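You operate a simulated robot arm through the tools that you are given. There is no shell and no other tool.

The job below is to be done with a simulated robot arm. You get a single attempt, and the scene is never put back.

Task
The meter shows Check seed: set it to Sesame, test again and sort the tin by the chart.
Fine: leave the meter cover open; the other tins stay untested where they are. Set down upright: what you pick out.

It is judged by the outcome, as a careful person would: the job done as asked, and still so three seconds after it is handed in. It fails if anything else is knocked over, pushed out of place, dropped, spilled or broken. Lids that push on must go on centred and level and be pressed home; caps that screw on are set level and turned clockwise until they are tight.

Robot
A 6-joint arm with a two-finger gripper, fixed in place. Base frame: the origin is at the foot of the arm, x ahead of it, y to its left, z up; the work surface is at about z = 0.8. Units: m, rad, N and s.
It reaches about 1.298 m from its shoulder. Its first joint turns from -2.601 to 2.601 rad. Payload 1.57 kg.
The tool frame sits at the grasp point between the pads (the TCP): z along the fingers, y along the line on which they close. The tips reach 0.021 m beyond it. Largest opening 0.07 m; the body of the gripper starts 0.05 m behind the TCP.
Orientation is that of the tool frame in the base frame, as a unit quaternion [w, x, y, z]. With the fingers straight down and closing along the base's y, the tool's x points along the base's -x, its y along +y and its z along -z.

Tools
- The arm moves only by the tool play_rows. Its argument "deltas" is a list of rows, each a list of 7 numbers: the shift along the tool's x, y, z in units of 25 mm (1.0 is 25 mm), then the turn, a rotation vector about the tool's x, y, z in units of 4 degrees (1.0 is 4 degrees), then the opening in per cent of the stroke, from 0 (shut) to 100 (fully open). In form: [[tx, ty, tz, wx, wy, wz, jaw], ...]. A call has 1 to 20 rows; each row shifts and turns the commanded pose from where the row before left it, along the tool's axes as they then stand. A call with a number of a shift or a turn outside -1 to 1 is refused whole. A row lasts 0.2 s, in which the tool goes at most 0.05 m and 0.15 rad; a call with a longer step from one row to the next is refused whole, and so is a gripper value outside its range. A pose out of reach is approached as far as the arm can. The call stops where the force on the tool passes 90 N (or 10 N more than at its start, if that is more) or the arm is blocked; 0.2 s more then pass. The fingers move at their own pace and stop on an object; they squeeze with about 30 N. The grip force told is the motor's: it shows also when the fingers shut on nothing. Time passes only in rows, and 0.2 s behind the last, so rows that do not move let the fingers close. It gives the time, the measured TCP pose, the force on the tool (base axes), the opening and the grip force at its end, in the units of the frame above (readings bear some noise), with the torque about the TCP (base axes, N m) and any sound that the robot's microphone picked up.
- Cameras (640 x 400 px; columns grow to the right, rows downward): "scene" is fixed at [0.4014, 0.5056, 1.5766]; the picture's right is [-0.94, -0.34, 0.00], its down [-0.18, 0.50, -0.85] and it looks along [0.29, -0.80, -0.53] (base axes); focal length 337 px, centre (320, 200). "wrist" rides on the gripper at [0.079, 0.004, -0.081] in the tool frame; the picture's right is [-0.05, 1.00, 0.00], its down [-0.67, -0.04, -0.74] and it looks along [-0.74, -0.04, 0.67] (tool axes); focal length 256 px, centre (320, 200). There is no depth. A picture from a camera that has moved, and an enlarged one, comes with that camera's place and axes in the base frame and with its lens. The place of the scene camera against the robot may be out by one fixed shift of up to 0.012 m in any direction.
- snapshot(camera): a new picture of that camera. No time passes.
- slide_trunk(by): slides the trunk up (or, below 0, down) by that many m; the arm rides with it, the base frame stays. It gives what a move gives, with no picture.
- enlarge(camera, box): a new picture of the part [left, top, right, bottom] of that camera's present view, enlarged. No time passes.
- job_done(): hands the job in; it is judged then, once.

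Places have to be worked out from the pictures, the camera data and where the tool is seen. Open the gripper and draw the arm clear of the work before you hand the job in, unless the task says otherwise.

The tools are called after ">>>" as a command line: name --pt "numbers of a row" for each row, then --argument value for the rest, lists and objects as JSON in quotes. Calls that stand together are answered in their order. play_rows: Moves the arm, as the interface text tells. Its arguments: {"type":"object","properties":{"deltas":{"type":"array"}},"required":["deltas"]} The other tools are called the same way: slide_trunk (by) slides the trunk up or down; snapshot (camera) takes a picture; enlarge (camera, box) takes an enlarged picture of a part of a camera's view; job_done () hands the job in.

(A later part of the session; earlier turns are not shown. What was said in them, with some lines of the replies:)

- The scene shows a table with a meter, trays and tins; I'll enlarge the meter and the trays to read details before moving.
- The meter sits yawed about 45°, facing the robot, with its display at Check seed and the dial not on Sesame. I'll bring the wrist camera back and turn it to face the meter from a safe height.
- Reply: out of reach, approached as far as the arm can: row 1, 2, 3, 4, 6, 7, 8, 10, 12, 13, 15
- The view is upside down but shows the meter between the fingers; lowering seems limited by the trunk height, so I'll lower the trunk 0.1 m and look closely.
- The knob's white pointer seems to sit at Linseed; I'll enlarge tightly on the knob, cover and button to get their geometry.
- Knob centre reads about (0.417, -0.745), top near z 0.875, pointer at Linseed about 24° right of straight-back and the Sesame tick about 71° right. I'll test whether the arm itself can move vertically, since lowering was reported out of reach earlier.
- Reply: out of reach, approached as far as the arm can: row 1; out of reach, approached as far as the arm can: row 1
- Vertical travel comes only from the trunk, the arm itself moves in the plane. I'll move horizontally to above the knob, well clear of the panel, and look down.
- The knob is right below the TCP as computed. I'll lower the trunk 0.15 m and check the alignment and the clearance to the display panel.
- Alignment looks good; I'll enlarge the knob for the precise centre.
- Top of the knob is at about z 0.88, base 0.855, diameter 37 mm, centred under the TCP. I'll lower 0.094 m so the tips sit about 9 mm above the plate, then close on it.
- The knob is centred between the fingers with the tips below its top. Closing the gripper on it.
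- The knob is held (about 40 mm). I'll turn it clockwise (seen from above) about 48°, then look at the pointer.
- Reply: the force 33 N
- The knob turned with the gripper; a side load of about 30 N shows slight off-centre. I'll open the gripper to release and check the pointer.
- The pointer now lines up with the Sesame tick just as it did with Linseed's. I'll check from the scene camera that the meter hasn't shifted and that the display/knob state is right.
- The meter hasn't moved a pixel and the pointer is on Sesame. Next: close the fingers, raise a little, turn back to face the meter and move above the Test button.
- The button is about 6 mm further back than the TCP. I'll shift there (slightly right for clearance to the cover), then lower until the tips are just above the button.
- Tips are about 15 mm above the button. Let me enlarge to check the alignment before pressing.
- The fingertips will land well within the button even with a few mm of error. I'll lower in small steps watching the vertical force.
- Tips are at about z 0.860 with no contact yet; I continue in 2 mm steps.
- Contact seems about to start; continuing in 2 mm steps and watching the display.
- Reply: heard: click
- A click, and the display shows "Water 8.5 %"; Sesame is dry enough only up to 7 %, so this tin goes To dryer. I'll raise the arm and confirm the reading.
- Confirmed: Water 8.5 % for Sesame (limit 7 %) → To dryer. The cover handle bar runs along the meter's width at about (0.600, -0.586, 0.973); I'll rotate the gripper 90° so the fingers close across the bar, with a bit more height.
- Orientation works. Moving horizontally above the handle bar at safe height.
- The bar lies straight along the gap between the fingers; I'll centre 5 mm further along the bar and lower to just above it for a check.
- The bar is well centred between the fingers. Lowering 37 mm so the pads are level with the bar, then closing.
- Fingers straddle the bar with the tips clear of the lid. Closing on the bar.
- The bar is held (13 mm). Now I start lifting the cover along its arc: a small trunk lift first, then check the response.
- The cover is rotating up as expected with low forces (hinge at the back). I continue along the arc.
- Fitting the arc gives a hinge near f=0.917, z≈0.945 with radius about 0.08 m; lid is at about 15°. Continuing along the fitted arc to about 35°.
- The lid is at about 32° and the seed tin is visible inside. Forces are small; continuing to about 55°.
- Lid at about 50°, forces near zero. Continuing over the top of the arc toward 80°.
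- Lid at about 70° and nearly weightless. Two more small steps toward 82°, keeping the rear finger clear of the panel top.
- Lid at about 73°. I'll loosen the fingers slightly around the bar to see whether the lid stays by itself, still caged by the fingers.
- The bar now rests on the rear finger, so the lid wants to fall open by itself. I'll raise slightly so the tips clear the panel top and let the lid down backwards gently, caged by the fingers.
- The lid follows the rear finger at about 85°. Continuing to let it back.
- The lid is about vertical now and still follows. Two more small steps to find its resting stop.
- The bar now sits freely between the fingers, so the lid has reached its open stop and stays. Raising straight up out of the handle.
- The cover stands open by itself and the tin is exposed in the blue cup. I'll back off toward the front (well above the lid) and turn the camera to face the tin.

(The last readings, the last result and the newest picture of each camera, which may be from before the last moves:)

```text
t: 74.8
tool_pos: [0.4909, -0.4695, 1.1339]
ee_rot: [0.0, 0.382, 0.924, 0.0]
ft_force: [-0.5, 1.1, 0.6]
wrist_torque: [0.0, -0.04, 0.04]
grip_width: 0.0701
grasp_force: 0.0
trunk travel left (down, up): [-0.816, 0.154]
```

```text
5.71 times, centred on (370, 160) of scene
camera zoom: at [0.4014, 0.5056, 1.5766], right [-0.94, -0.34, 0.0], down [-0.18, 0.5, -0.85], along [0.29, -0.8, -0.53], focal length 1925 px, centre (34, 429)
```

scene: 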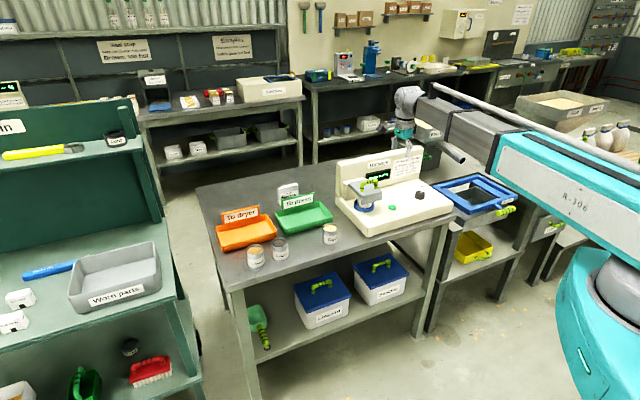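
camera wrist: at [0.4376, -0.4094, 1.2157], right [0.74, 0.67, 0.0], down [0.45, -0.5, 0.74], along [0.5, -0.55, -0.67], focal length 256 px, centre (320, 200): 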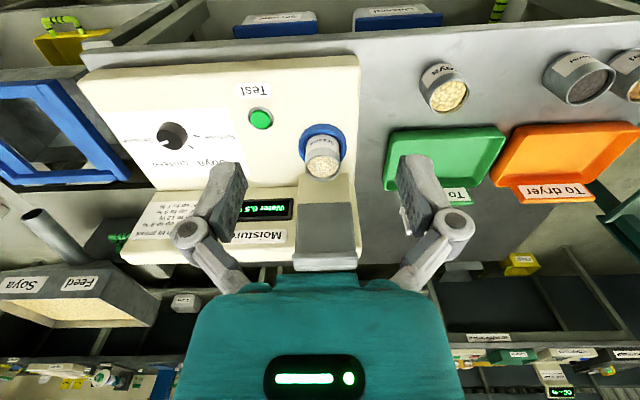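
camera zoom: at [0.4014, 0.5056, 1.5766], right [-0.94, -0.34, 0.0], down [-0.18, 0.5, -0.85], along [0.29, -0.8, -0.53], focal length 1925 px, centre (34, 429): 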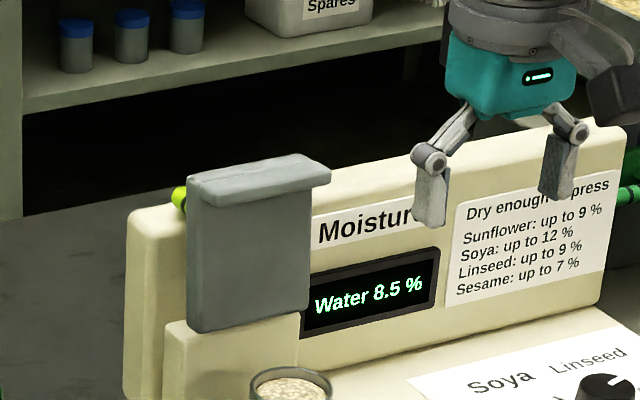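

>>> enlarge --camera "wrist" --box '[270, 110, 374, 280]'

>>> enlarge --camera "wrist" --box '[380, 40, 640, 210]'

>>> enlarge --camera "scene" --box '[335, 170, 415, 220]'

```text
2.35 times, centred on (322, 195) of wrist
camera zoom: at [0.4376, -0.4094, 1.2157], right [0.74, 0.67, 0.0], down [0.45, -0.5, 0.74], along [0.5, -0.55, -0.67], focal length 602 px, centre (315, 212)
```

zoom: 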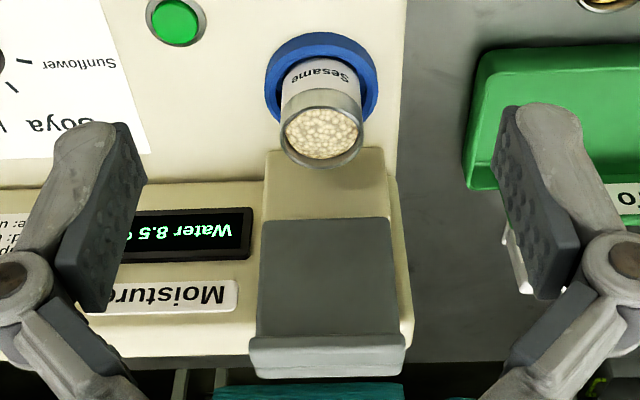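

```text
2.35 times, centred on (510, 125) of wrist
camera zoom: at [0.4376, -0.4094, 1.2157], right [0.74, 0.67, 0.0], down [0.45, -0.5, 0.74], along [0.5, -0.55, -0.67], focal length 602 px, centre (-127, 376)
```

zoom: 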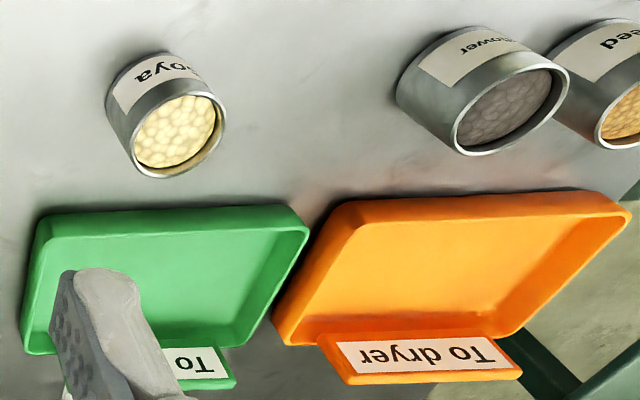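

```text
8.00 times, centred on (375, 195) of scene
camera zoom: at [0.4014, 0.5056, 1.5766], right [-0.94, -0.34, 0.0], down [-0.18, 0.5, -0.85], along [0.29, -0.8, -0.53], focal length 2695 px, centre (-120, 240)
```

zoom: 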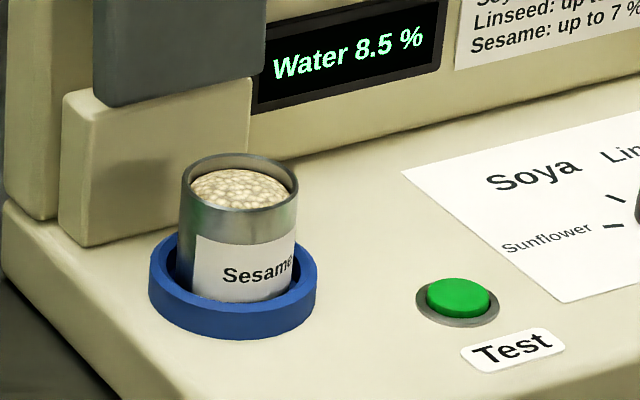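

The tin rim centre is near (0.617, -0.602, 0.90), and the open lid's lip overhangs about 34 mm behind the tin axis, so a vertical hand could touch it. I'll test tilting the gripper (hand leaning toward the front) in free space.

>>> play_rows --pt "0 0 0 0 -1 0 100" --pt "0 0 0 0 -1 0 100" --pt "0 0 0 0 -1 0 100" --pt "0 0 0 0 -1 0 100" --pt "0 0 0 0 0 0 100"

>>> snapshot --camera "wrist"

>>> snapshot --camera "scene"

```text
t: 76.0
tool_pos: [0.4912, -0.4699, 1.1424]
ee_rot: [0.127, 0.38, 0.915, -0.053]
ft_force: [0.2, 0.5, 0.2]
wrist_torque: [-0.03, -0.04, -0.02]
grip_width: 0.0699
grasp_force: 0.0
out of reach, approached as far as the arm can: row 3, 4
trunk travel left (down, up): [-0.816, 0.154]
```

```text
taken
camera wrist: at [0.4242, -0.3957, 1.1979], right [0.74, 0.67, 0.01], down [0.28, -0.33, 0.9], along [0.61, -0.66, -0.44], focal length 256 px, centre (320, 200)
```

wrist: 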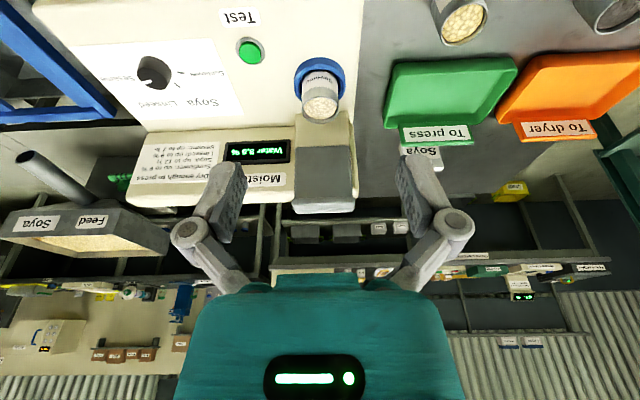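

```text
taken
```

scene: 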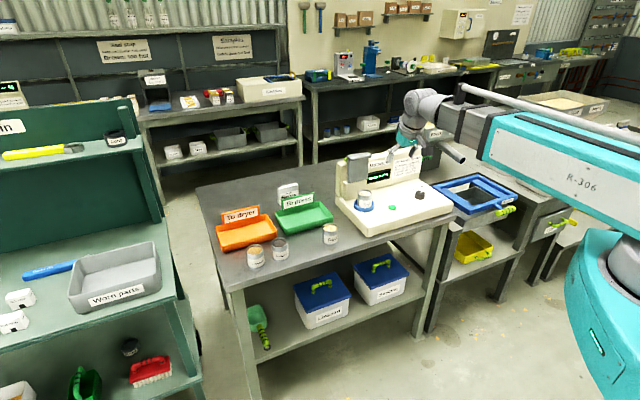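

Tilt of 16° works (TCP just rises 8 mm). Now I'll move horizontally to above the tin, keeping the tilt.

>>> play_rows --pt "-0.8754 -0.022 0.2475 0 0 0 100" --pt "-0.8754 -0.022 0.2475 0 0 0 100" --pt "-0.8754 -0.022 0.2475 0 0 0 100" --pt "-0.8754 -0.022 0.2475 0 0 0 100" --pt "-0.8754 -0.022 0.2475 0 0 0 100" --pt "-0.8754 -0.022 0.2475 0 0 0 100" --pt "-0.8754 -0.022 0.2475 0 0 0 100" --pt "-0.8754 -0.022 0.2475 0 0 0 100" --pt "0 0 0 0 0 0 100"

>>> snapshot --camera "wrist"

>>> enlarge --camera "scene" --box '[320, 100, 440, 220]'

```text
t: 78.0
tool_pos: [0.6159, -0.6015, 1.1413]
ee_rot: [0.128, 0.379, 0.915, -0.053]
ft_force: [-0.1, 0.4, -0.5]
wrist_torque: [0.0, -0.01, -0.01]
grip_width: 0.07
grasp_force: 0.1
trunk travel left (down, up): [-0.816, 0.154]
```

```text
taken
camera wrist: at [0.549, -0.5277, 1.1979], right [0.74, 0.67, 0.01], down [0.28, -0.33, 0.9], along [0.61, -0.66, -0.44], focal length 256 px, centre (320, 200)
```

wrist: 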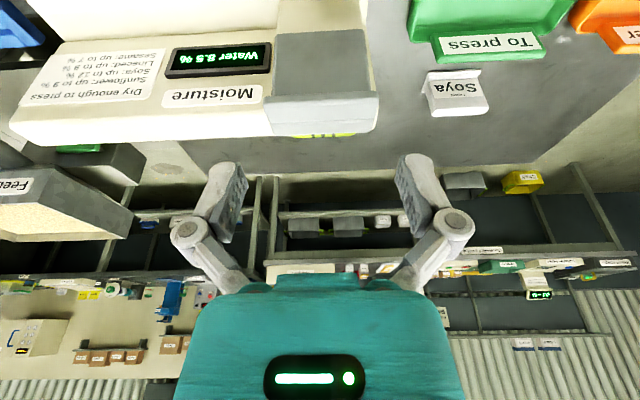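

```text
3.33 times, centred on (380, 160) of scene
camera zoom: at [0.4014, 0.5056, 1.5766], right [-0.94, -0.34, 0.0], down [-0.18, 0.5, -0.85], along [0.29, -0.8, -0.53], focal length 1123 px, centre (120, 333)
```

zoom: 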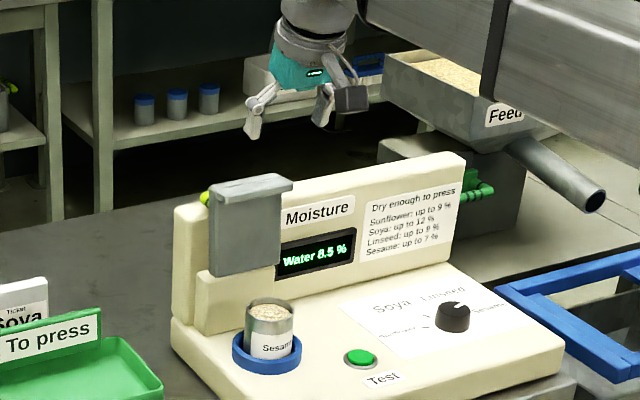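

The lid lip and TCP are aligned laterally. I'll lower 0.13 m to bring the tin rim into the wrist view, with the hand still clear of the lid.

>>> slide_trunk --by -0.13

>>> snapshot --camera "wrist"

>>> enlarge --camera "wrist" --box '[256, 0, 384, 80]'

>>> enlarge --camera "scene" --box '[320, 100, 440, 220]'

```text
t: 79.6
tool_pos: [0.6178, -0.6003, 1.0127]
ee_rot: [0.129, 0.379, 0.915, -0.054]
ft_force: [0.7, -0.5, -0.4]
wrist_torque: [-0.01, 0.0, 0.0]
grip_width: 0.0702
grasp_force: 0.2
trunk travel left (down, up): [-0.686, 0.284]
```

```text
taken
camera wrist: at [0.549, -0.5276, 1.0679], right [0.74, 0.67, 0.01], down [0.28, -0.33, 0.9], along [0.61, -0.66, -0.44], focal length 256 px, centre (320, 200)
```

wrist: 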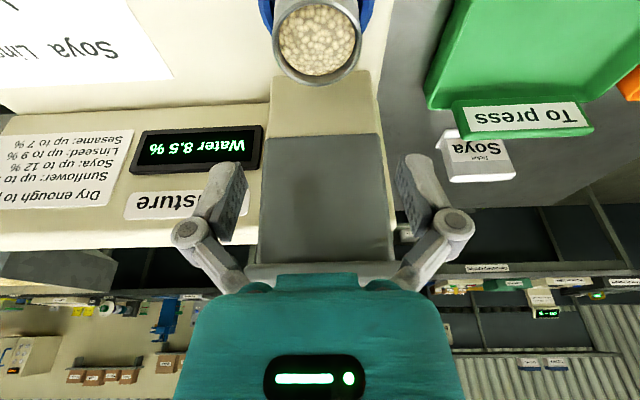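

```text
5.00 times, centred on (320, 40) of wrist
camera zoom: at [0.549, -0.5276, 1.0679], right [0.74, 0.67, 0.01], down [0.28, -0.33, 0.9], along [0.61, -0.66, -0.44], focal length 1280 px, centre (320, 1000)
```

zoom: 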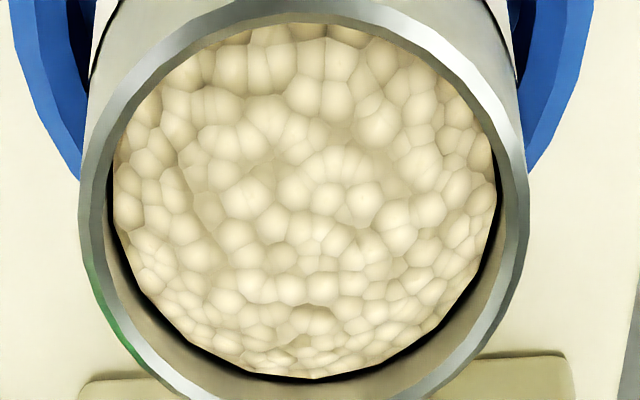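

```text
3.33 times, centred on (380, 160) of scene
camera zoom: at [0.4014, 0.5056, 1.5766], right [-0.94, -0.34, 0.0], down [-0.18, 0.5, -0.85], along [0.29, -0.8, -0.53], focal length 1123 px, centre (120, 333)
```

zoom: 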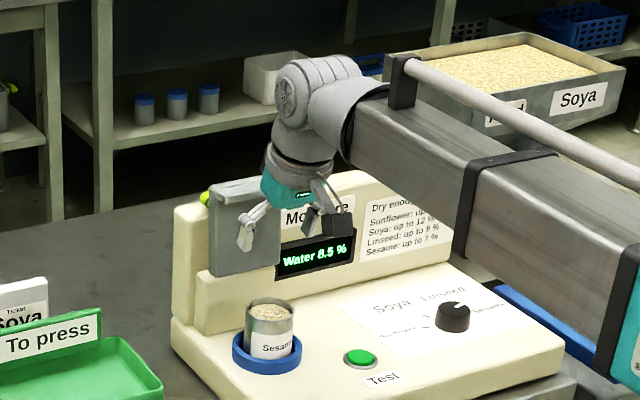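

The rim is centred laterally (within ~1 mm) and about 3 mm further back; I'll correct that, descend 80 mm and check before the fingers pass the rim.

>>> play_rows --pt "-0.115 -0.01 0.033 0 0 0 100" --pt "0 0 0 0 0 0 100"

>>> slide_trunk --by -0.075

>>> snapshot --camera "wrist"

>>> enlarge --camera "scene" --box '[320, 120, 420, 220]'

```text
t: 80.2
tool_pos: [0.6191, -0.6042, 1.0129]
ee_rot: [0.127, 0.379, 0.915, -0.053]
ft_force: [-0.3, 0.4, 0.2]
wrist_torque: [-0.04, -0.01, 0.04]
grip_width: 0.0702
grasp_force: 0.0
trunk travel left (down, up): [-0.686, 0.284]
```

```text
t: 81.3
tool_pos: [0.618, -0.6043, 0.9377]
ee_rot: [0.128, 0.379, 0.915, -0.053]
ft_force: [-1.6, 0.4, -0.5]
wrist_torque: [0.02, 0.02, 0.02]
grip_width: 0.07
grasp_force: 0.1
trunk travel left (down, up): [-0.611, 0.359]
```

```text
taken
camera wrist: at [0.551, -0.5298, 0.9929], right [0.74, 0.67, 0.01], down [0.28, -0.33, 0.9], along [0.61, -0.66, -0.44], focal length 256 px, centre (320, 200)
```

wrist: 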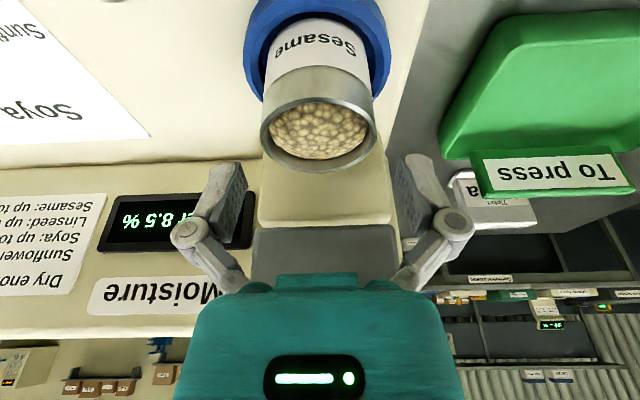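

```text
4.00 times, centred on (370, 170) of scene
camera zoom: at [0.4014, 0.5056, 1.5766], right [-0.94, -0.34, 0.0], down [-0.18, 0.5, -0.85], along [0.29, -0.8, -0.53], focal length 1347 px, centre (120, 320)
```

zoom: 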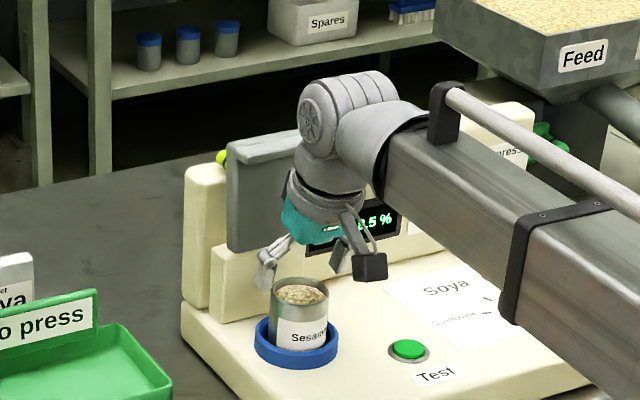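

Let me enlarge to measure the rim more exactly before the final descent.

>>> enlarge --camera "wrist" --box '[240, 80, 400, 180]'

>>> enlarge --camera "scene" --box '[345, 150, 415, 210]'

```text
4.00 times, centred on (320, 130) of wrist
camera zoom: at [0.551, -0.5298, 0.9929], right [0.74, 0.67, 0.01], down [0.28, -0.33, 0.9], along [0.61, -0.66, -0.44], focal length 1024 px, centre (320, 480)
```

zoom: 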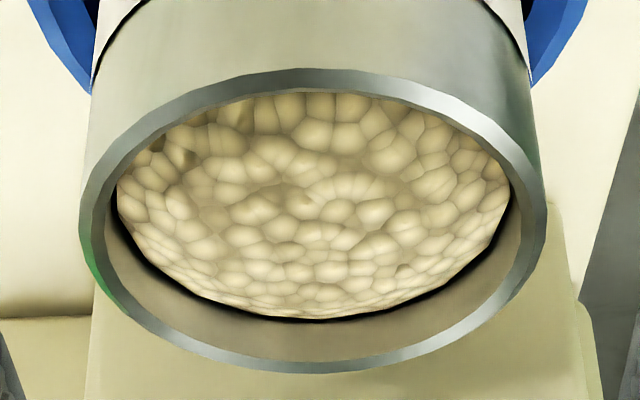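

```text
6.67 times, centred on (380, 180) of scene
camera zoom: at [0.4014, 0.5056, 1.5766], right [-0.94, -0.34, 0.0], down [-0.18, 0.5, -0.85], along [0.29, -0.8, -0.53], focal length 2246 px, centre (-80, 333)
```

zoom: 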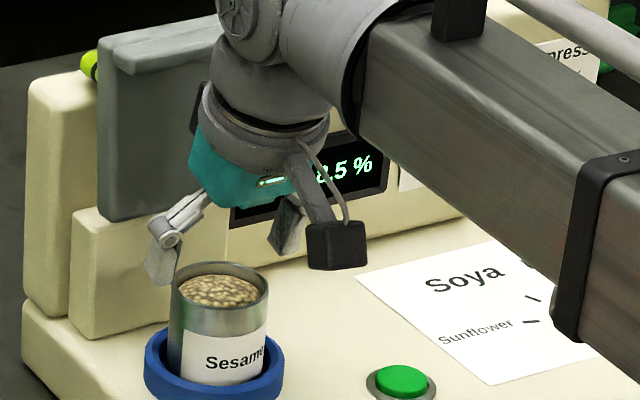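

Best fit: rim z ≈ 0.913, diameter ≈ 56 mm, centre about 2 mm behind the TCP and laterally centred. Lowering 41 mm so the pads are on the tin's upper half, tips above the blue cup.

>>> slide_trunk --by -0.02

>>> slide_trunk --by -0.02

>>> snapshot --camera "wrist"

>>> enlarge --camera "scene" --box '[330, 140, 410, 210]'

```text
t: 82.0
tool_pos: [0.6185, -0.6037, 0.9172]
ee_rot: [0.128, 0.379, 0.915, -0.053]
ft_force: [0.2, -0.5, 0.3]
wrist_torque: [-0.01, -0.01, -0.01]
grip_width: 0.0701
grasp_force: 0.0
trunk travel left (down, up): [-0.591, 0.379]
```

```text
t: 82.6
tool_pos: [0.6193, -0.6042, 0.8976]
ee_rot: [0.129, 0.379, 0.915, -0.053]
ft_force: [-0.8, 0.3, 0.3]
wrist_torque: [-0.02, -0.02, -0.01]
grip_width: 0.0699
grasp_force: 0.1
trunk travel left (down, up): [-0.571, 0.399]
```

```text
taken
camera wrist: at [0.551, -0.5298, 0.9529], right [0.74, 0.67, 0.01], down [0.28, -0.33, 0.9], along [0.61, -0.66, -0.44], focal length 256 px, centre (320, 200)
```

wrist: 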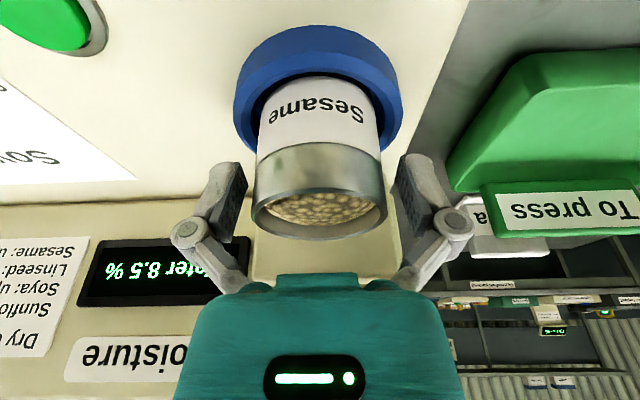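

```text
5.71 times, centred on (370, 175) of scene
camera zoom: at [0.4014, 0.5056, 1.5766], right [-0.94, -0.34, 0.0], down [-0.18, 0.5, -0.85], along [0.29, -0.8, -0.53], focal length 1925 px, centre (34, 343)
```

zoom: 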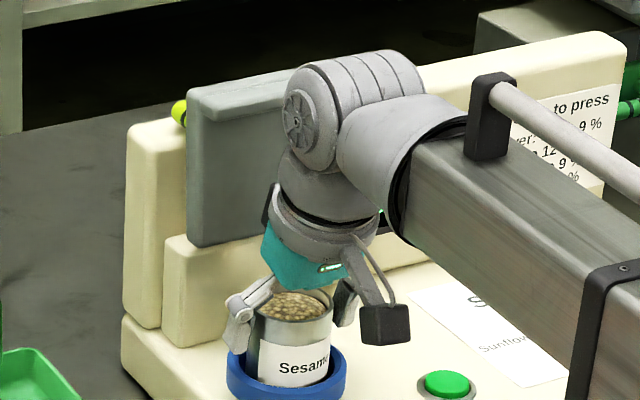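

No contact, fingers straddle the tin evenly. Closing the gripper on the tin.

>>> play_rows --pt "0 0 0 0 0 0 85" --pt "0 0 0 0 0 0 75" --pt "0 0 0 0 0 0 60" --pt "0 0 0 0 0 0 40" --pt "0 0 0 0 0 0 20" --pt "0 0 0 0 0 0 0" --pt "0 0 0 0 0 0 0"

>>> snapshot --camera "wrist"

```text
t: 84.2
tool_pos: [0.6181, -0.6034, 0.8982]
ee_rot: [0.129, 0.379, 0.915, -0.053]
ft_force: [0.6, -1.4, 4.7]
wrist_torque: [-0.08, -0.03, 0.0]
grip_width: 0.055
grasp_force: 30.0
trunk travel left (down, up): [-0.571, 0.399]
```

```text
taken
camera wrist: at [0.5508, -0.5297, 0.9531], right [0.74, 0.67, 0.01], down [0.28, -0.33, 0.9], along [0.61, -0.66, -0.44], focal length 256 px, centre (320, 200)
```

wrist: 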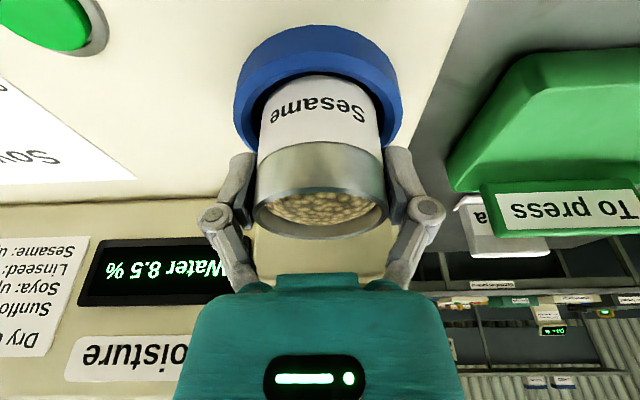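

Tin held at 55 mm. I'll lift 20 mm first and check it comes freely out of the cup, since the lid's lip overhangs close behind.

>>> slide_trunk --by 0.02

>>> slide_trunk --by 0.02

>>> snapshot --camera "wrist"

>>> enlarge --camera "scene" --box '[330, 140, 410, 210]'

```text
t: 84.9
tool_pos: [0.6184, -0.6045, 0.9169]
ee_rot: [0.128, 0.378, 0.915, -0.053]
ft_force: [-0.2, 0.1, -0.7]
wrist_torque: [0.03, 0.01, 0.0]
grip_width: 0.0552
grasp_force: 30.0
trunk travel left (down, up): [-0.591, 0.379]
```

```text
t: 85.6
tool_pos: [0.6179, -0.6044, 0.9367]
ee_rot: [0.128, 0.379, 0.915, -0.054]
ft_force: [0.4, -0.1, -1.5]
wrist_torque: [-0.04, 0.01, 0.0]
grip_width: 0.0551
grasp_force: 29.6
trunk travel left (down, up): [-0.611, 0.359]
```

```text
taken
camera wrist: at [0.5511, -0.5299, 0.9928], right [0.74, 0.67, 0.01], down [0.28, -0.33, 0.9], along [0.61, -0.66, -0.44], focal length 256 px, centre (320, 200)
```

wrist: 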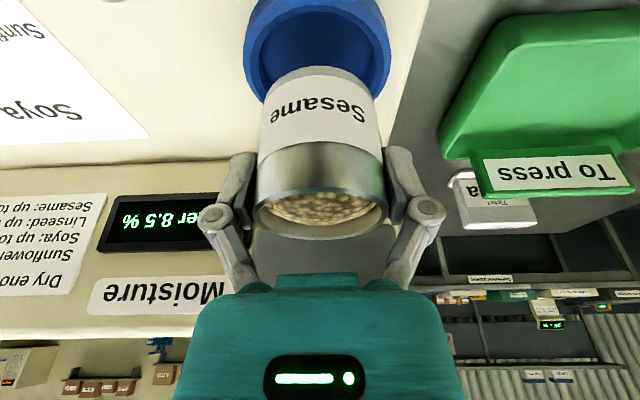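

```text
5.71 times, centred on (370, 175) of scene
camera zoom: at [0.4014, 0.5056, 1.5766], right [-0.94, -0.34, 0.0], down [-0.18, 0.5, -0.85], along [0.29, -0.8, -0.53], focal length 1925 px, centre (34, 343)
```

zoom: 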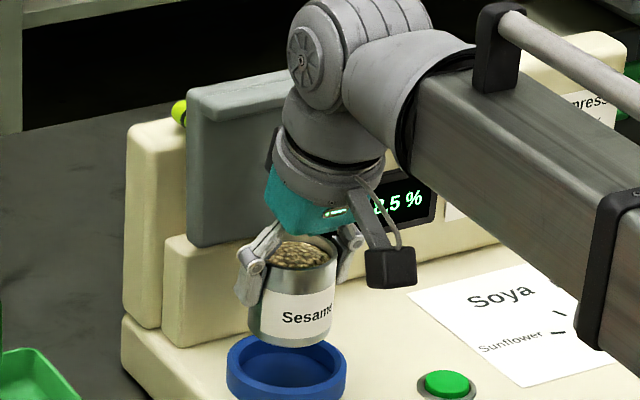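

The tin is clear of the cup. I'll draw it 0.1 m forward, away from under the lid lip, then raise.

>>> play_rows --pt "0.4 0 -0.113 0 0 0 0" --pt "0.62 0 -0.175 0 0 0 0" --pt "0.77 0 -0.218 0 0 0 0" --pt "0.77 0 -0.218 0 0 0 0" --pt "0.77 0 -0.218 0 0 0 0" --pt "0.52 0 -0.147 0 0 0 0" --pt "0 0 0 0 0 0 0"

>>> slide_trunk --by 0.1

>>> snapshot --camera "wrist"

>>> snapshot --camera "scene"

```text
t: 87.2
tool_pos: [0.5483, -0.5332, 0.9377]
ee_rot: [0.128, 0.378, 0.915, -0.053]
ft_force: [-0.4, -0.2, -1.2]
wrist_torque: [-0.03, 0.02, -0.03]
grip_width: 0.0548
grasp_force: 30.2
trunk travel left (down, up): [-0.611, 0.359]
```

```text
t: 88.5
tool_pos: [0.5469, -0.5333, 1.0373]
ee_rot: [0.128, 0.379, 0.915, -0.053]
ft_force: [-0.4, 0.2, -0.7]
wrist_torque: [-0.04, -0.01, 0.0]
grip_width: 0.0549
grasp_force: 29.9
trunk travel left (down, up): [-0.711, 0.259]
```

```text
taken
camera wrist: at [0.4805, -0.4595, 1.0928], right [0.74, 0.67, 0.01], down [0.28, -0.33, 0.9], along [0.61, -0.66, -0.44], focal length 256 px, centre (320, 200)
```

wrist: 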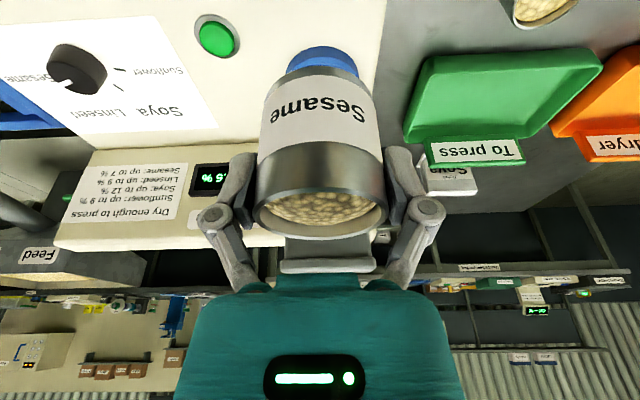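

```text
taken
```

scene: 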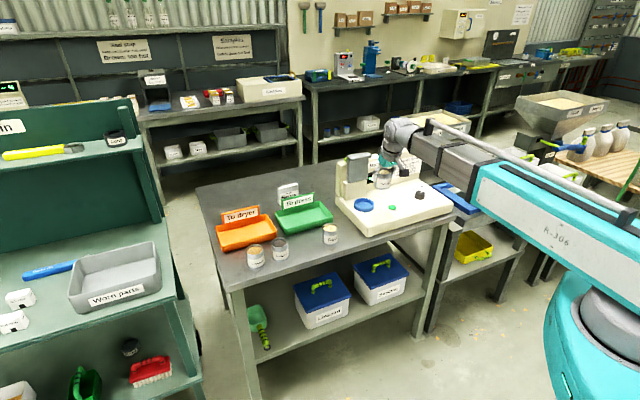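

The tin hangs upright and clear. Moving it at height across to above the orange "To dryer" tray.

>>> play_rows --pt "-0.16 0.45 0.045 0 0 0 0" --pt "-0.321 0.905 0.091 0 0 0 0" --pt "-0.321 0.905 0.091 0 0 0 0" --pt "-0.321 0.905 0.091 0 0 0 0" --pt "-0.321 0.905 0.091 0 0 0 0" --pt "-0.321 0.905 0.091 0 0 0 0" --pt "-0.321 0.905 0.091 0 0 0 0" --pt "-0.321 0.905 0.091 0 0 0 0" --pt "-0.321 0.905 0.091 0 0 0 0" --pt "-0.321 0.905 0.091 0 0 0 0" --pt "-0.321 0.905 0.091 0 0 0 0" --pt "-0.321 0.905 0.091 0 0 0 0" --pt "-0.321 0.905 0.091 0 0 0 0" --pt "-0.321 0.905 0.091 0 0 0 0" --pt "-0.321 0.905 0.091 0 0 0 0" --pt "-0.321 0.905 0.091 0 0 0 0" --pt "-0.321 0.905 0.091 0 0 0 0" --pt "-0.321 0.905 0.091 0 0 0 0" --pt "-0.16 0.45 0.045 0 0 0 0" --pt "0 0 0 0 0 0 0"

>>> snapshot --camera "wrist"

>>> snapshot --camera "scene"

```text
t: 92.7
tool_pos: [0.9424, -0.3527, 1.0371]
ee_rot: [0.129, 0.379, 0.915, -0.053]
ft_force: [0.2, 0.1, -0.4]
wrist_torque: [0.01, 0.01, 0.01]
grip_width: 0.0549
grasp_force: 29.9
trunk travel left (down, up): [-0.711, 0.259]
```

```text
taken
camera wrist: at [0.8746, -0.2782, 1.0927], right [0.74, 0.67, 0.01], down [0.28, -0.33, 0.9], along [0.61, -0.66, -0.44], focal length 256 px, centre (320, 200)
```

wrist: 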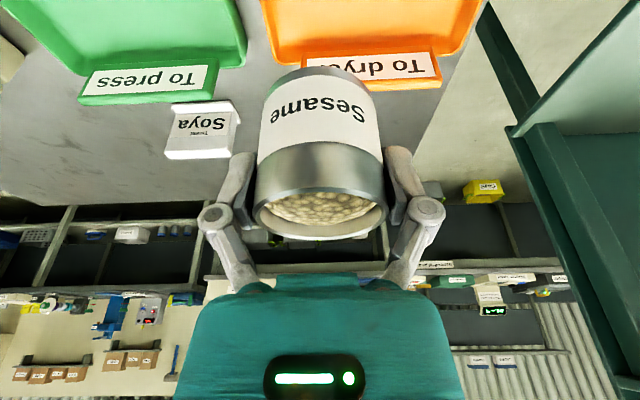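

```text
taken
```

scene: 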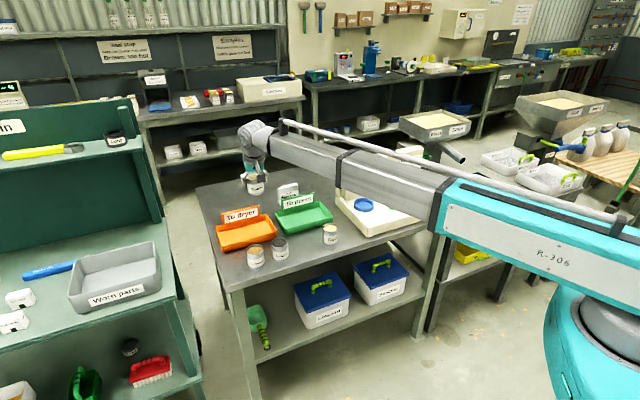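

The tin is above the tray's near-left part; the tray centre is about 48 mm further along and 9 mm further back. Adjusting, then lowering part-way for a check.

>>> play_rows --pt "-0.118 0.64 0.033 0 0 0 0" --pt "-0.118 0.64 0.033 0 0 0 0" --pt "-0.118 0.64 0.033 0 0 0 0" --pt "0 0 0 0 0 0 0"

>>> slide_trunk --by -0.1

>>> snapshot --camera "wrist"

>>> enlarge --camera "scene" --box '[190, 140, 350, 280]'

```text
t: 93.7
tool_pos: [0.9814, -0.323, 1.0359]
ee_rot: [0.129, 0.379, 0.915, -0.054]
ft_force: [-0.5, 0.3, -1.3]
wrist_torque: [0.02, -0.03, 0.0]
grip_width: 0.0547
grasp_force: 29.7
trunk travel left (down, up): [-0.711, 0.259]
```

```text
t: 95.0
tool_pos: [0.9829, -0.3235, 0.9364]
ee_rot: [0.129, 0.379, 0.915, -0.053]
ft_force: [-0.2, -0.1, 0.0]
wrist_torque: [0.04, 0.01, 0.02]
grip_width: 0.0546
grasp_force: 29.9
trunk travel left (down, up): [-0.611, 0.359]
```

```text
taken
camera wrist: at [0.9145, -0.2499, 0.9928], right [0.74, 0.67, 0.01], down [0.28, -0.33, 0.9], along [0.61, -0.66, -0.44], focal length 256 px, centre (320, 200)
```

wrist: 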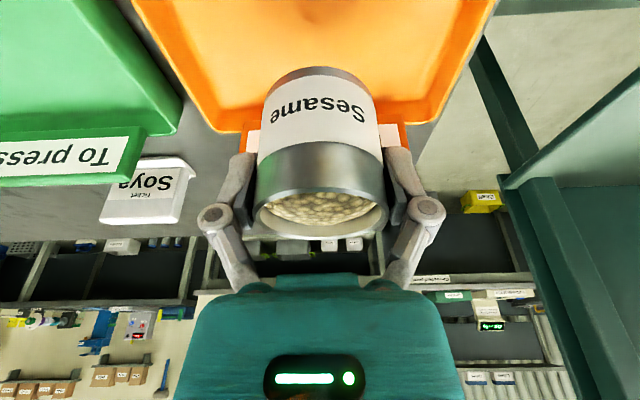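

```text
2.86 times, centred on (270, 210) of scene
camera zoom: at [0.4014, 0.5056, 1.5766], right [-0.94, -0.34, 0.0], down [-0.18, 0.5, -0.85], along [0.29, -0.8, -0.53], focal length 962 px, centre (463, 171)
```

zoom: 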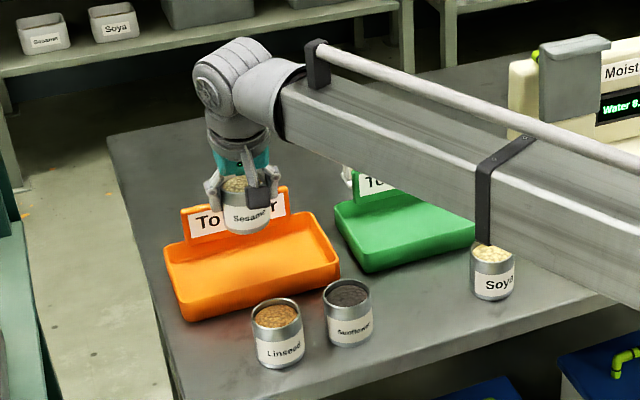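

The tin is over the tray interior. I'll shift 5 mm further back to centre it, then lower to just above the tray floor.

>>> play_rows --pt "-0.19 0 0.054 0 0 0 0" --pt "0 0 0 0 0 0 0"

>>> slide_trunk --by -0.06

>>> snapshot --camera "wrist"

>>> enlarge --camera "scene" --box '[190, 170, 310, 280]'

```text
t: 95.6
tool_pos: [0.9854, -0.3284, 0.9369]
ee_rot: [0.128, 0.38, 0.915, -0.054]
ft_force: [-0.4, -0.5, -1.4]
wrist_torque: [-0.01, 0.0, 0.05]
grip_width: 0.0548
grasp_force: 30.0
trunk travel left (down, up): [-0.611, 0.359]
```

```text
t: 96.6
tool_pos: [0.9848, -0.3271, 0.8767]
ee_rot: [0.128, 0.379, 0.915, -0.053]
ft_force: [-0.6, 0.3, -1.3]
wrist_torque: [-0.02, 0.0, 0.03]
grip_width: 0.0548
grasp_force: 29.8
trunk travel left (down, up): [-0.551, 0.419]
```

```text
taken
camera wrist: at [0.9181, -0.2533, 0.9328], right [0.74, 0.67, 0.01], down [0.28, -0.33, 0.9], along [0.61, -0.66, -0.44], focal length 256 px, centre (320, 200)
```

wrist: 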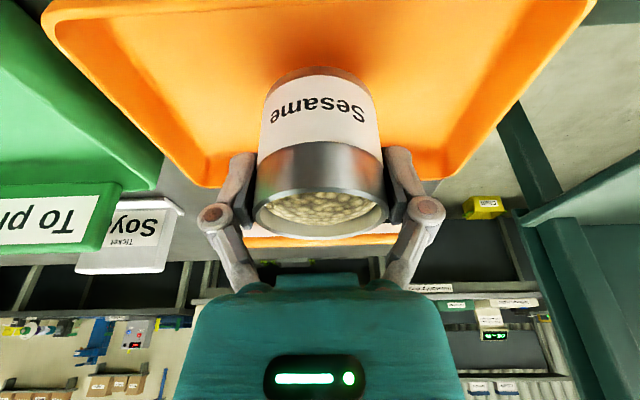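

```text
3.64 times, centred on (250, 225) of scene
camera zoom: at [0.4014, 0.5056, 1.5766], right [-0.94, -0.34, 0.0], down [-0.18, 0.5, -0.85], along [0.29, -0.8, -0.53], focal length 1225 px, centre (574, 109)
```

zoom: 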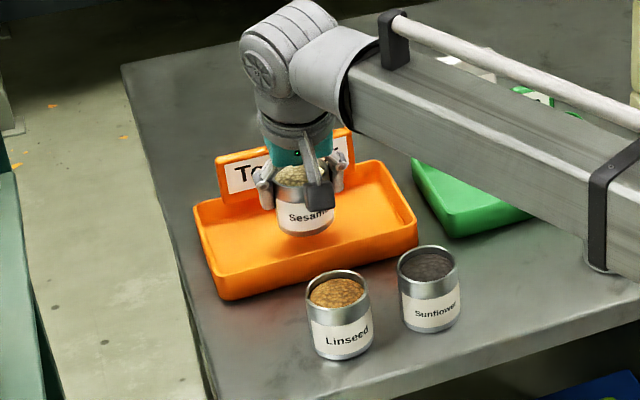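

The tin is over the tray's middle with about 25 mm to go. Lowering gently in small steps while watching the vertical force.

>>> slide_trunk --by -0.016

>>> slide_trunk --by -0.004

>>> slide_trunk --by -0.003

```text
t: 97.2
tool_pos: [0.9851, -0.3278, 0.8605]
ee_rot: [0.128, 0.378, 0.915, -0.054]
ft_force: [-0.2, 0.7, -0.5]
wrist_torque: [0.0, -0.01, 0.02]
grip_width: 0.0548
grasp_force: 30.1
trunk travel left (down, up): [-0.535, 0.435]
```

```text
t: 97.8
tool_pos: [0.9851, -0.3274, 0.8565]
ee_rot: [0.128, 0.38, 0.915, -0.053]
ft_force: [0.3, 0.3, -1.3]
wrist_torque: [0.04, 0.0, 0.01]
grip_width: 0.0547
grasp_force: 29.7
trunk travel left (down, up): [-0.531, 0.439]
```

```text
t: 98.3
tool_pos: [0.9849, -0.3276, 0.8543]
ee_rot: [0.128, 0.378, 0.915, -0.054]
ft_force: [0.7, 0.4, -0.5]
wrist_torque: [-0.04, -0.01, 0.02]
grip_width: 0.0546
grasp_force: 29.9
trunk travel left (down, up): [-0.528, 0.442]
```

No contact yet; continuing in 2–3 mm steps with a check of the picture.

>>> slide_trunk --by -0.002

>>> slide_trunk --by -0.002

>>> enlarge --camera "scene" --box '[210, 190, 290, 260]'

>>> snapshot --camera "wrist"

```text
t: 98.8
tool_pos: [0.9857, -0.3269, 0.852]
ee_rot: [0.129, 0.379, 0.915, -0.053]
ft_force: [-0.5, -0.2, -0.8]
wrist_torque: [0.0, 0.0, 0.0]
grip_width: 0.055
grasp_force: 29.9
trunk travel left (down, up): [-0.526, 0.444]
```

```text
t: 99.3
tool_pos: [0.9856, -0.3267, 0.849]
ee_rot: [0.129, 0.379, 0.915, -0.053]
ft_force: [0.3, 0.4, -0.9]
wrist_torque: [0.01, 0.01, 0.02]
grip_width: 0.055
grasp_force: 30.0
trunk travel left (down, up): [-0.524, 0.446]
```

```text
5.71 times, centred on (250, 225) of scene
camera zoom: at [0.4014, 0.5056, 1.5766], right [-0.94, -0.34, 0.0], down [-0.18, 0.5, -0.85], along [0.29, -0.8, -0.53], focal length 1925 px, centre (720, 57)
```

zoom: 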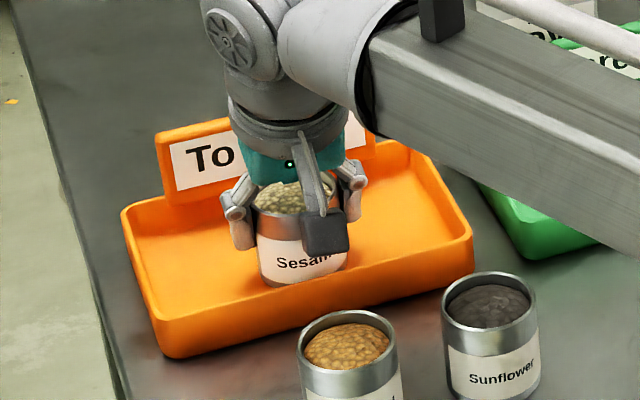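

```text
taken
camera wrist: at [0.9181, -0.2534, 0.9057], right [0.74, 0.67, 0.01], down [0.28, -0.33, 0.9], along [0.61, -0.66, -0.44], focal length 256 px, centre (320, 200)
```

wrist: 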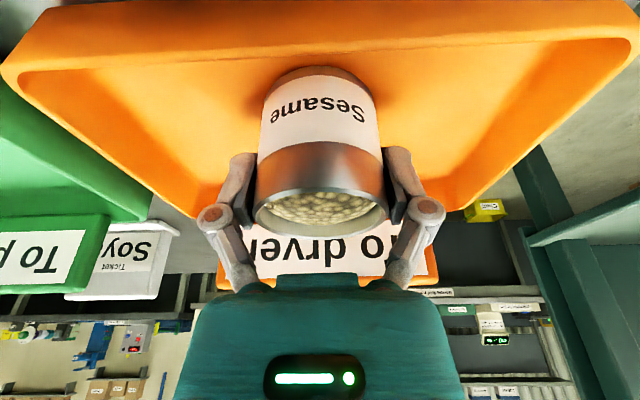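

The tin is well placed inside the tray, still slightly above the floor. Continuing 2 mm steps until contact.

>>> slide_trunk --by -0.002

>>> slide_trunk --by -0.002

>>> slide_trunk --by -0.0015

```text
t: 99.9
tool_pos: [0.986, -0.3263, 0.8486]
ee_rot: [0.128, 0.379, 0.915, -0.054]
ft_force: [2.1, -0.7, 5.0]
wrist_torque: [0.01, -0.04, 0.02]
grip_width: 0.0548
grasp_force: 29.9
trunk travel left (down, up): [-0.522, 0.448]
```

```text
t: 100.4
tool_pos: [0.9851, -0.3272, 0.8478]
ee_rot: [0.131, 0.379, 0.915, -0.053]
ft_force: [8.0, -2.4, 22.7]
wrist_torque: [-0.02, -0.19, 0.01]
grip_width: 0.0551
grasp_force: 30.1
trunk travel left (down, up): [-0.52, 0.45]
```

```text
t: 100.9
tool_pos: [0.9846, -0.3271, 0.8469]
ee_rot: [0.13, 0.378, 0.915, -0.054]
ft_force: [8.5, -1.2, 21.9]
wrist_torque: [-0.01, -0.22, 0.03]
grip_width: 0.0551
grasp_force: 30.3
trunk travel left (down, up): [-0.519, 0.451]
```

Contact made (about 22 N). I'll ease back 3 mm to a light touch, then open the fingers.

>>> slide_trunk --by 0.003

>>> play_rows --pt "0 0 0 0 0 0 80" --pt "0 0 0 0 0 0 85" --pt "0 0 0 0 0 0 92" --pt "0 0 0 0 0 0 100" --pt "0 0 0 0 0 0 100" --pt "0 0 0 0 0 0 100"

>>> snapshot --camera "wrist"

>>> enlarge --camera "scene" --box '[210, 190, 290, 260]'

```text
t: 101.4
tool_pos: [0.9848, -0.3266, 0.8467]
ee_rot: [0.128, 0.379, 0.915, -0.054]
ft_force: [0.8, 1.1, -1.2]
wrist_torque: [-0.03, 0.06, 0.0]
grip_width: 0.0549
grasp_force: 30.1
trunk travel left (down, up): [-0.522, 0.448]
```

```text
t: 102.8
tool_pos: [0.9863, -0.3261, 0.848]
ee_rot: [0.128, 0.379, 0.915, -0.053]
ft_force: [0.4, 0.0, 0.0]
wrist_torque: [0.02, 0.02, 0.0]
grip_width: 0.0703
grasp_force: 0.1
trunk travel left (down, up): [-0.522, 0.448]
```

```text
taken
camera wrist: at [0.9181, -0.2534, 0.9033], right [0.74, 0.67, 0.01], down [0.28, -0.33, 0.9], along [0.61, -0.66, -0.44], focal length 256 px, centre (320, 200)
```

wrist: 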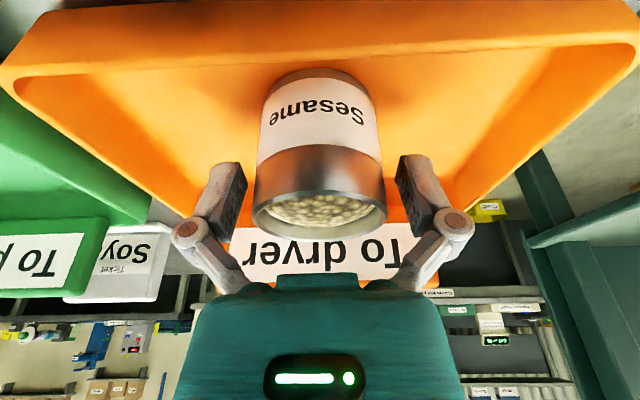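

```text
5.71 times, centred on (250, 225) of scene
camera zoom: at [0.4014, 0.5056, 1.5766], right [-0.94, -0.34, 0.0], down [-0.18, 0.5, -0.85], along [0.29, -0.8, -0.53], focal length 1925 px, centre (720, 57)
```

zoom: 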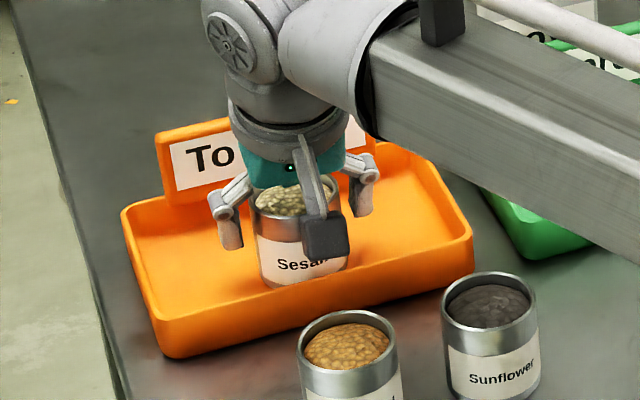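

The tin stands upright in the dryer tray with the fingers clear on both sides. Raising straight up.

>>> slide_trunk --by 0.03

>>> slide_trunk --by 0.2

>>> snapshot --camera "scene"

>>> enlarge --camera "scene" --box '[200, 170, 350, 280]'

```text
t: 103.6
tool_pos: [0.9856, -0.3267, 0.8773]
ee_rot: [0.129, 0.378, 0.915, -0.053]
ft_force: [0.1, 0.0, 0.3]
wrist_torque: [0.01, -0.03, -0.01]
grip_width: 0.0701
grasp_force: 0.1
trunk travel left (down, up): [-0.552, 0.418]
```

```text
t: 105.7
tool_pos: [0.986, -0.3266, 1.0765]
ee_rot: [0.129, 0.379, 0.915, -0.053]
ft_force: [0.1, 0.6, 0.1]
wrist_torque: [-0.01, -0.02, -0.02]
grip_width: 0.0703
grasp_force: 0.0
trunk travel left (down, up): [-0.752, 0.218]
```

```text
taken
```

scene: 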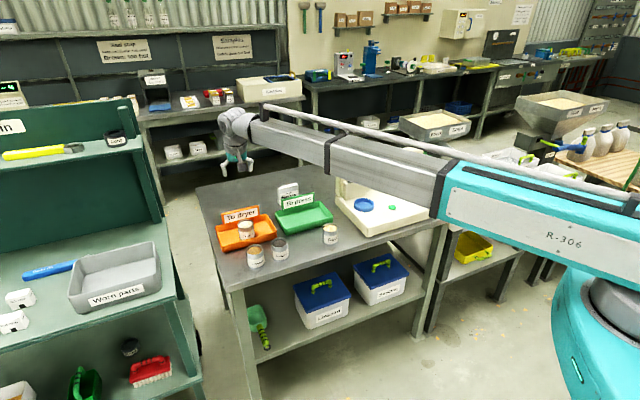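

```text
3.64 times, centred on (275, 225) of scene
camera zoom: at [0.4014, 0.5056, 1.5766], right [-0.94, -0.34, 0.0], down [-0.18, 0.5, -0.85], along [0.29, -0.8, -0.53], focal length 1225 px, centre (484, 109)
```

zoom: 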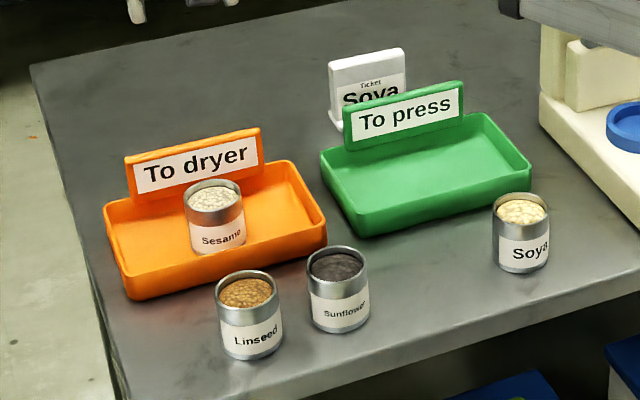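

The Sesame tin stands upright in To dryer and the other tins and trays are unmoved. I'll raise further and draw the arm back clear of the work, then check everything once more.

>>> slide_trunk --by 0.15

>>> play_rows --pt "0.77 -0.4 -0.218 0 0 0 100" --pt "0.77 -0.4 -0.218 0 0 0 100" --pt "0.77 -0.4 -0.218 0 0 0 100" --pt "0.77 -0.4 -0.218 0 0 0 100" --pt "0.77 -0.4 -0.218 0 0 0 100" --pt "0.77 -0.4 -0.218 0 0 0 100" --pt "0.77 -0.4 -0.218 0 0 0 100" --pt "0.77 -0.4 -0.218 0 0 0 100" --pt "0.77 -0.4 -0.218 0 0 0 100" --pt "0.77 -0.4 -0.218 0 0 0 100" --pt "0 0 0 0 0 0 100"

>>> snapshot --camera "scene"

>>> snapshot --camera "wrist"

```text
t: 107.5
tool_pos: [0.9851, -0.3275, 1.2266]
ee_rot: [0.129, 0.379, 0.915, -0.053]
ft_force: [0.3, -0.2, -0.5]
wrist_torque: [0.0, 0.02, 0.01]
grip_width: 0.0698
grasp_force: 0.0
trunk travel left (down, up): [-0.902, 0.068]
```

```text
t: 109.9
tool_pos: [0.7721, -0.2562, 1.2272]
ee_rot: [0.129, 0.379, 0.915, -0.054]
ft_force: [0.3, -0.6, 0.2]
wrist_torque: [0.01, -0.01, 0.02]
grip_width: 0.07
grasp_force: 0.1
trunk travel left (down, up): [-0.902, 0.068]
```

```text
taken
```

scene: 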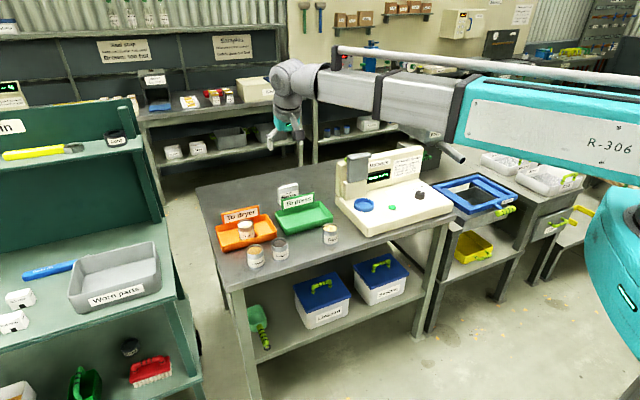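

```text
taken
camera wrist: at [0.706, -0.1824, 1.2832], right [0.74, 0.67, 0.01], down [0.28, -0.33, 0.9], along [0.61, -0.66, -0.44], focal length 256 px, centre (320, 200)
```

wrist: 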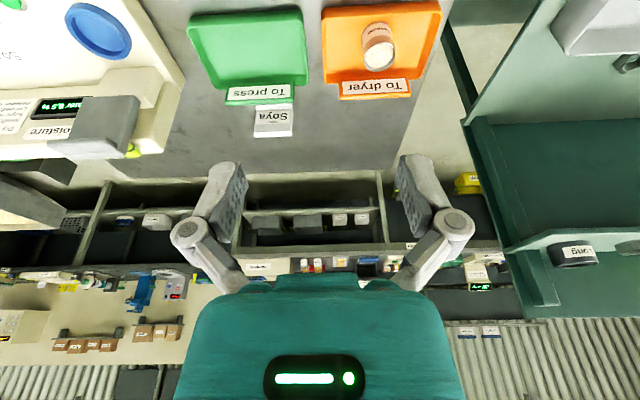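

>>> enlarge --camera "scene" --box '[320, 140, 460, 240]'

>>> enlarge --camera "scene" --box '[200, 170, 350, 280]'

```text
4.00 times, centred on (390, 190) of scene
camera zoom: at [0.4014, 0.5056, 1.5766], right [-0.94, -0.34, 0.0], down [-0.18, 0.5, -0.85], along [0.29, -0.8, -0.53], focal length 1347 px, centre (40, 240)
```

zoom: 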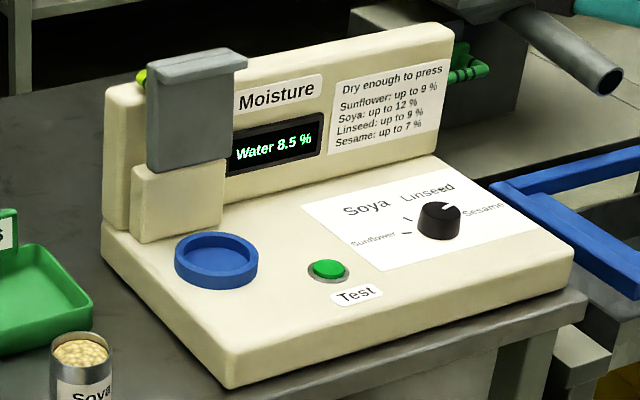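

```text
3.64 times, centred on (275, 225) of scene
camera zoom: at [0.4014, 0.5056, 1.5766], right [-0.94, -0.34, 0.0], down [-0.18, 0.5, -0.85], along [0.29, -0.8, -0.53], focal length 1225 px, centre (484, 109)
```

zoom: 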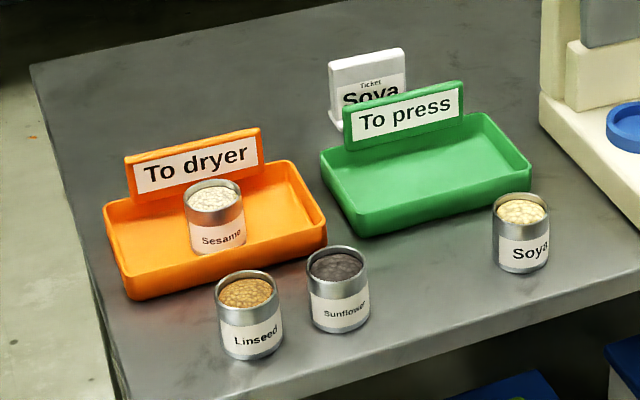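

The meter is unmoved with the dial on Sesame and the reading Water 8.5 %, above the 7 % limit. The Sesame tin is upright in To dryer, the other tins are untouched, and the gripper is open and clear, so I'm handing in the job.

>>> job_done

```text
The job is handed in.
```

I set the meter to Sesame and tested again. It read Water 8.5 %, above the chart's 7 % limit for Sesame, so I stood the tin upright in the To dryer tray.

The meter cover is open. The Linseed, Sunflower and Soya tins stayed untested where they were. In the last pictures nothing else had moved, and the gripper was open and clear of the table when I handed the job in.
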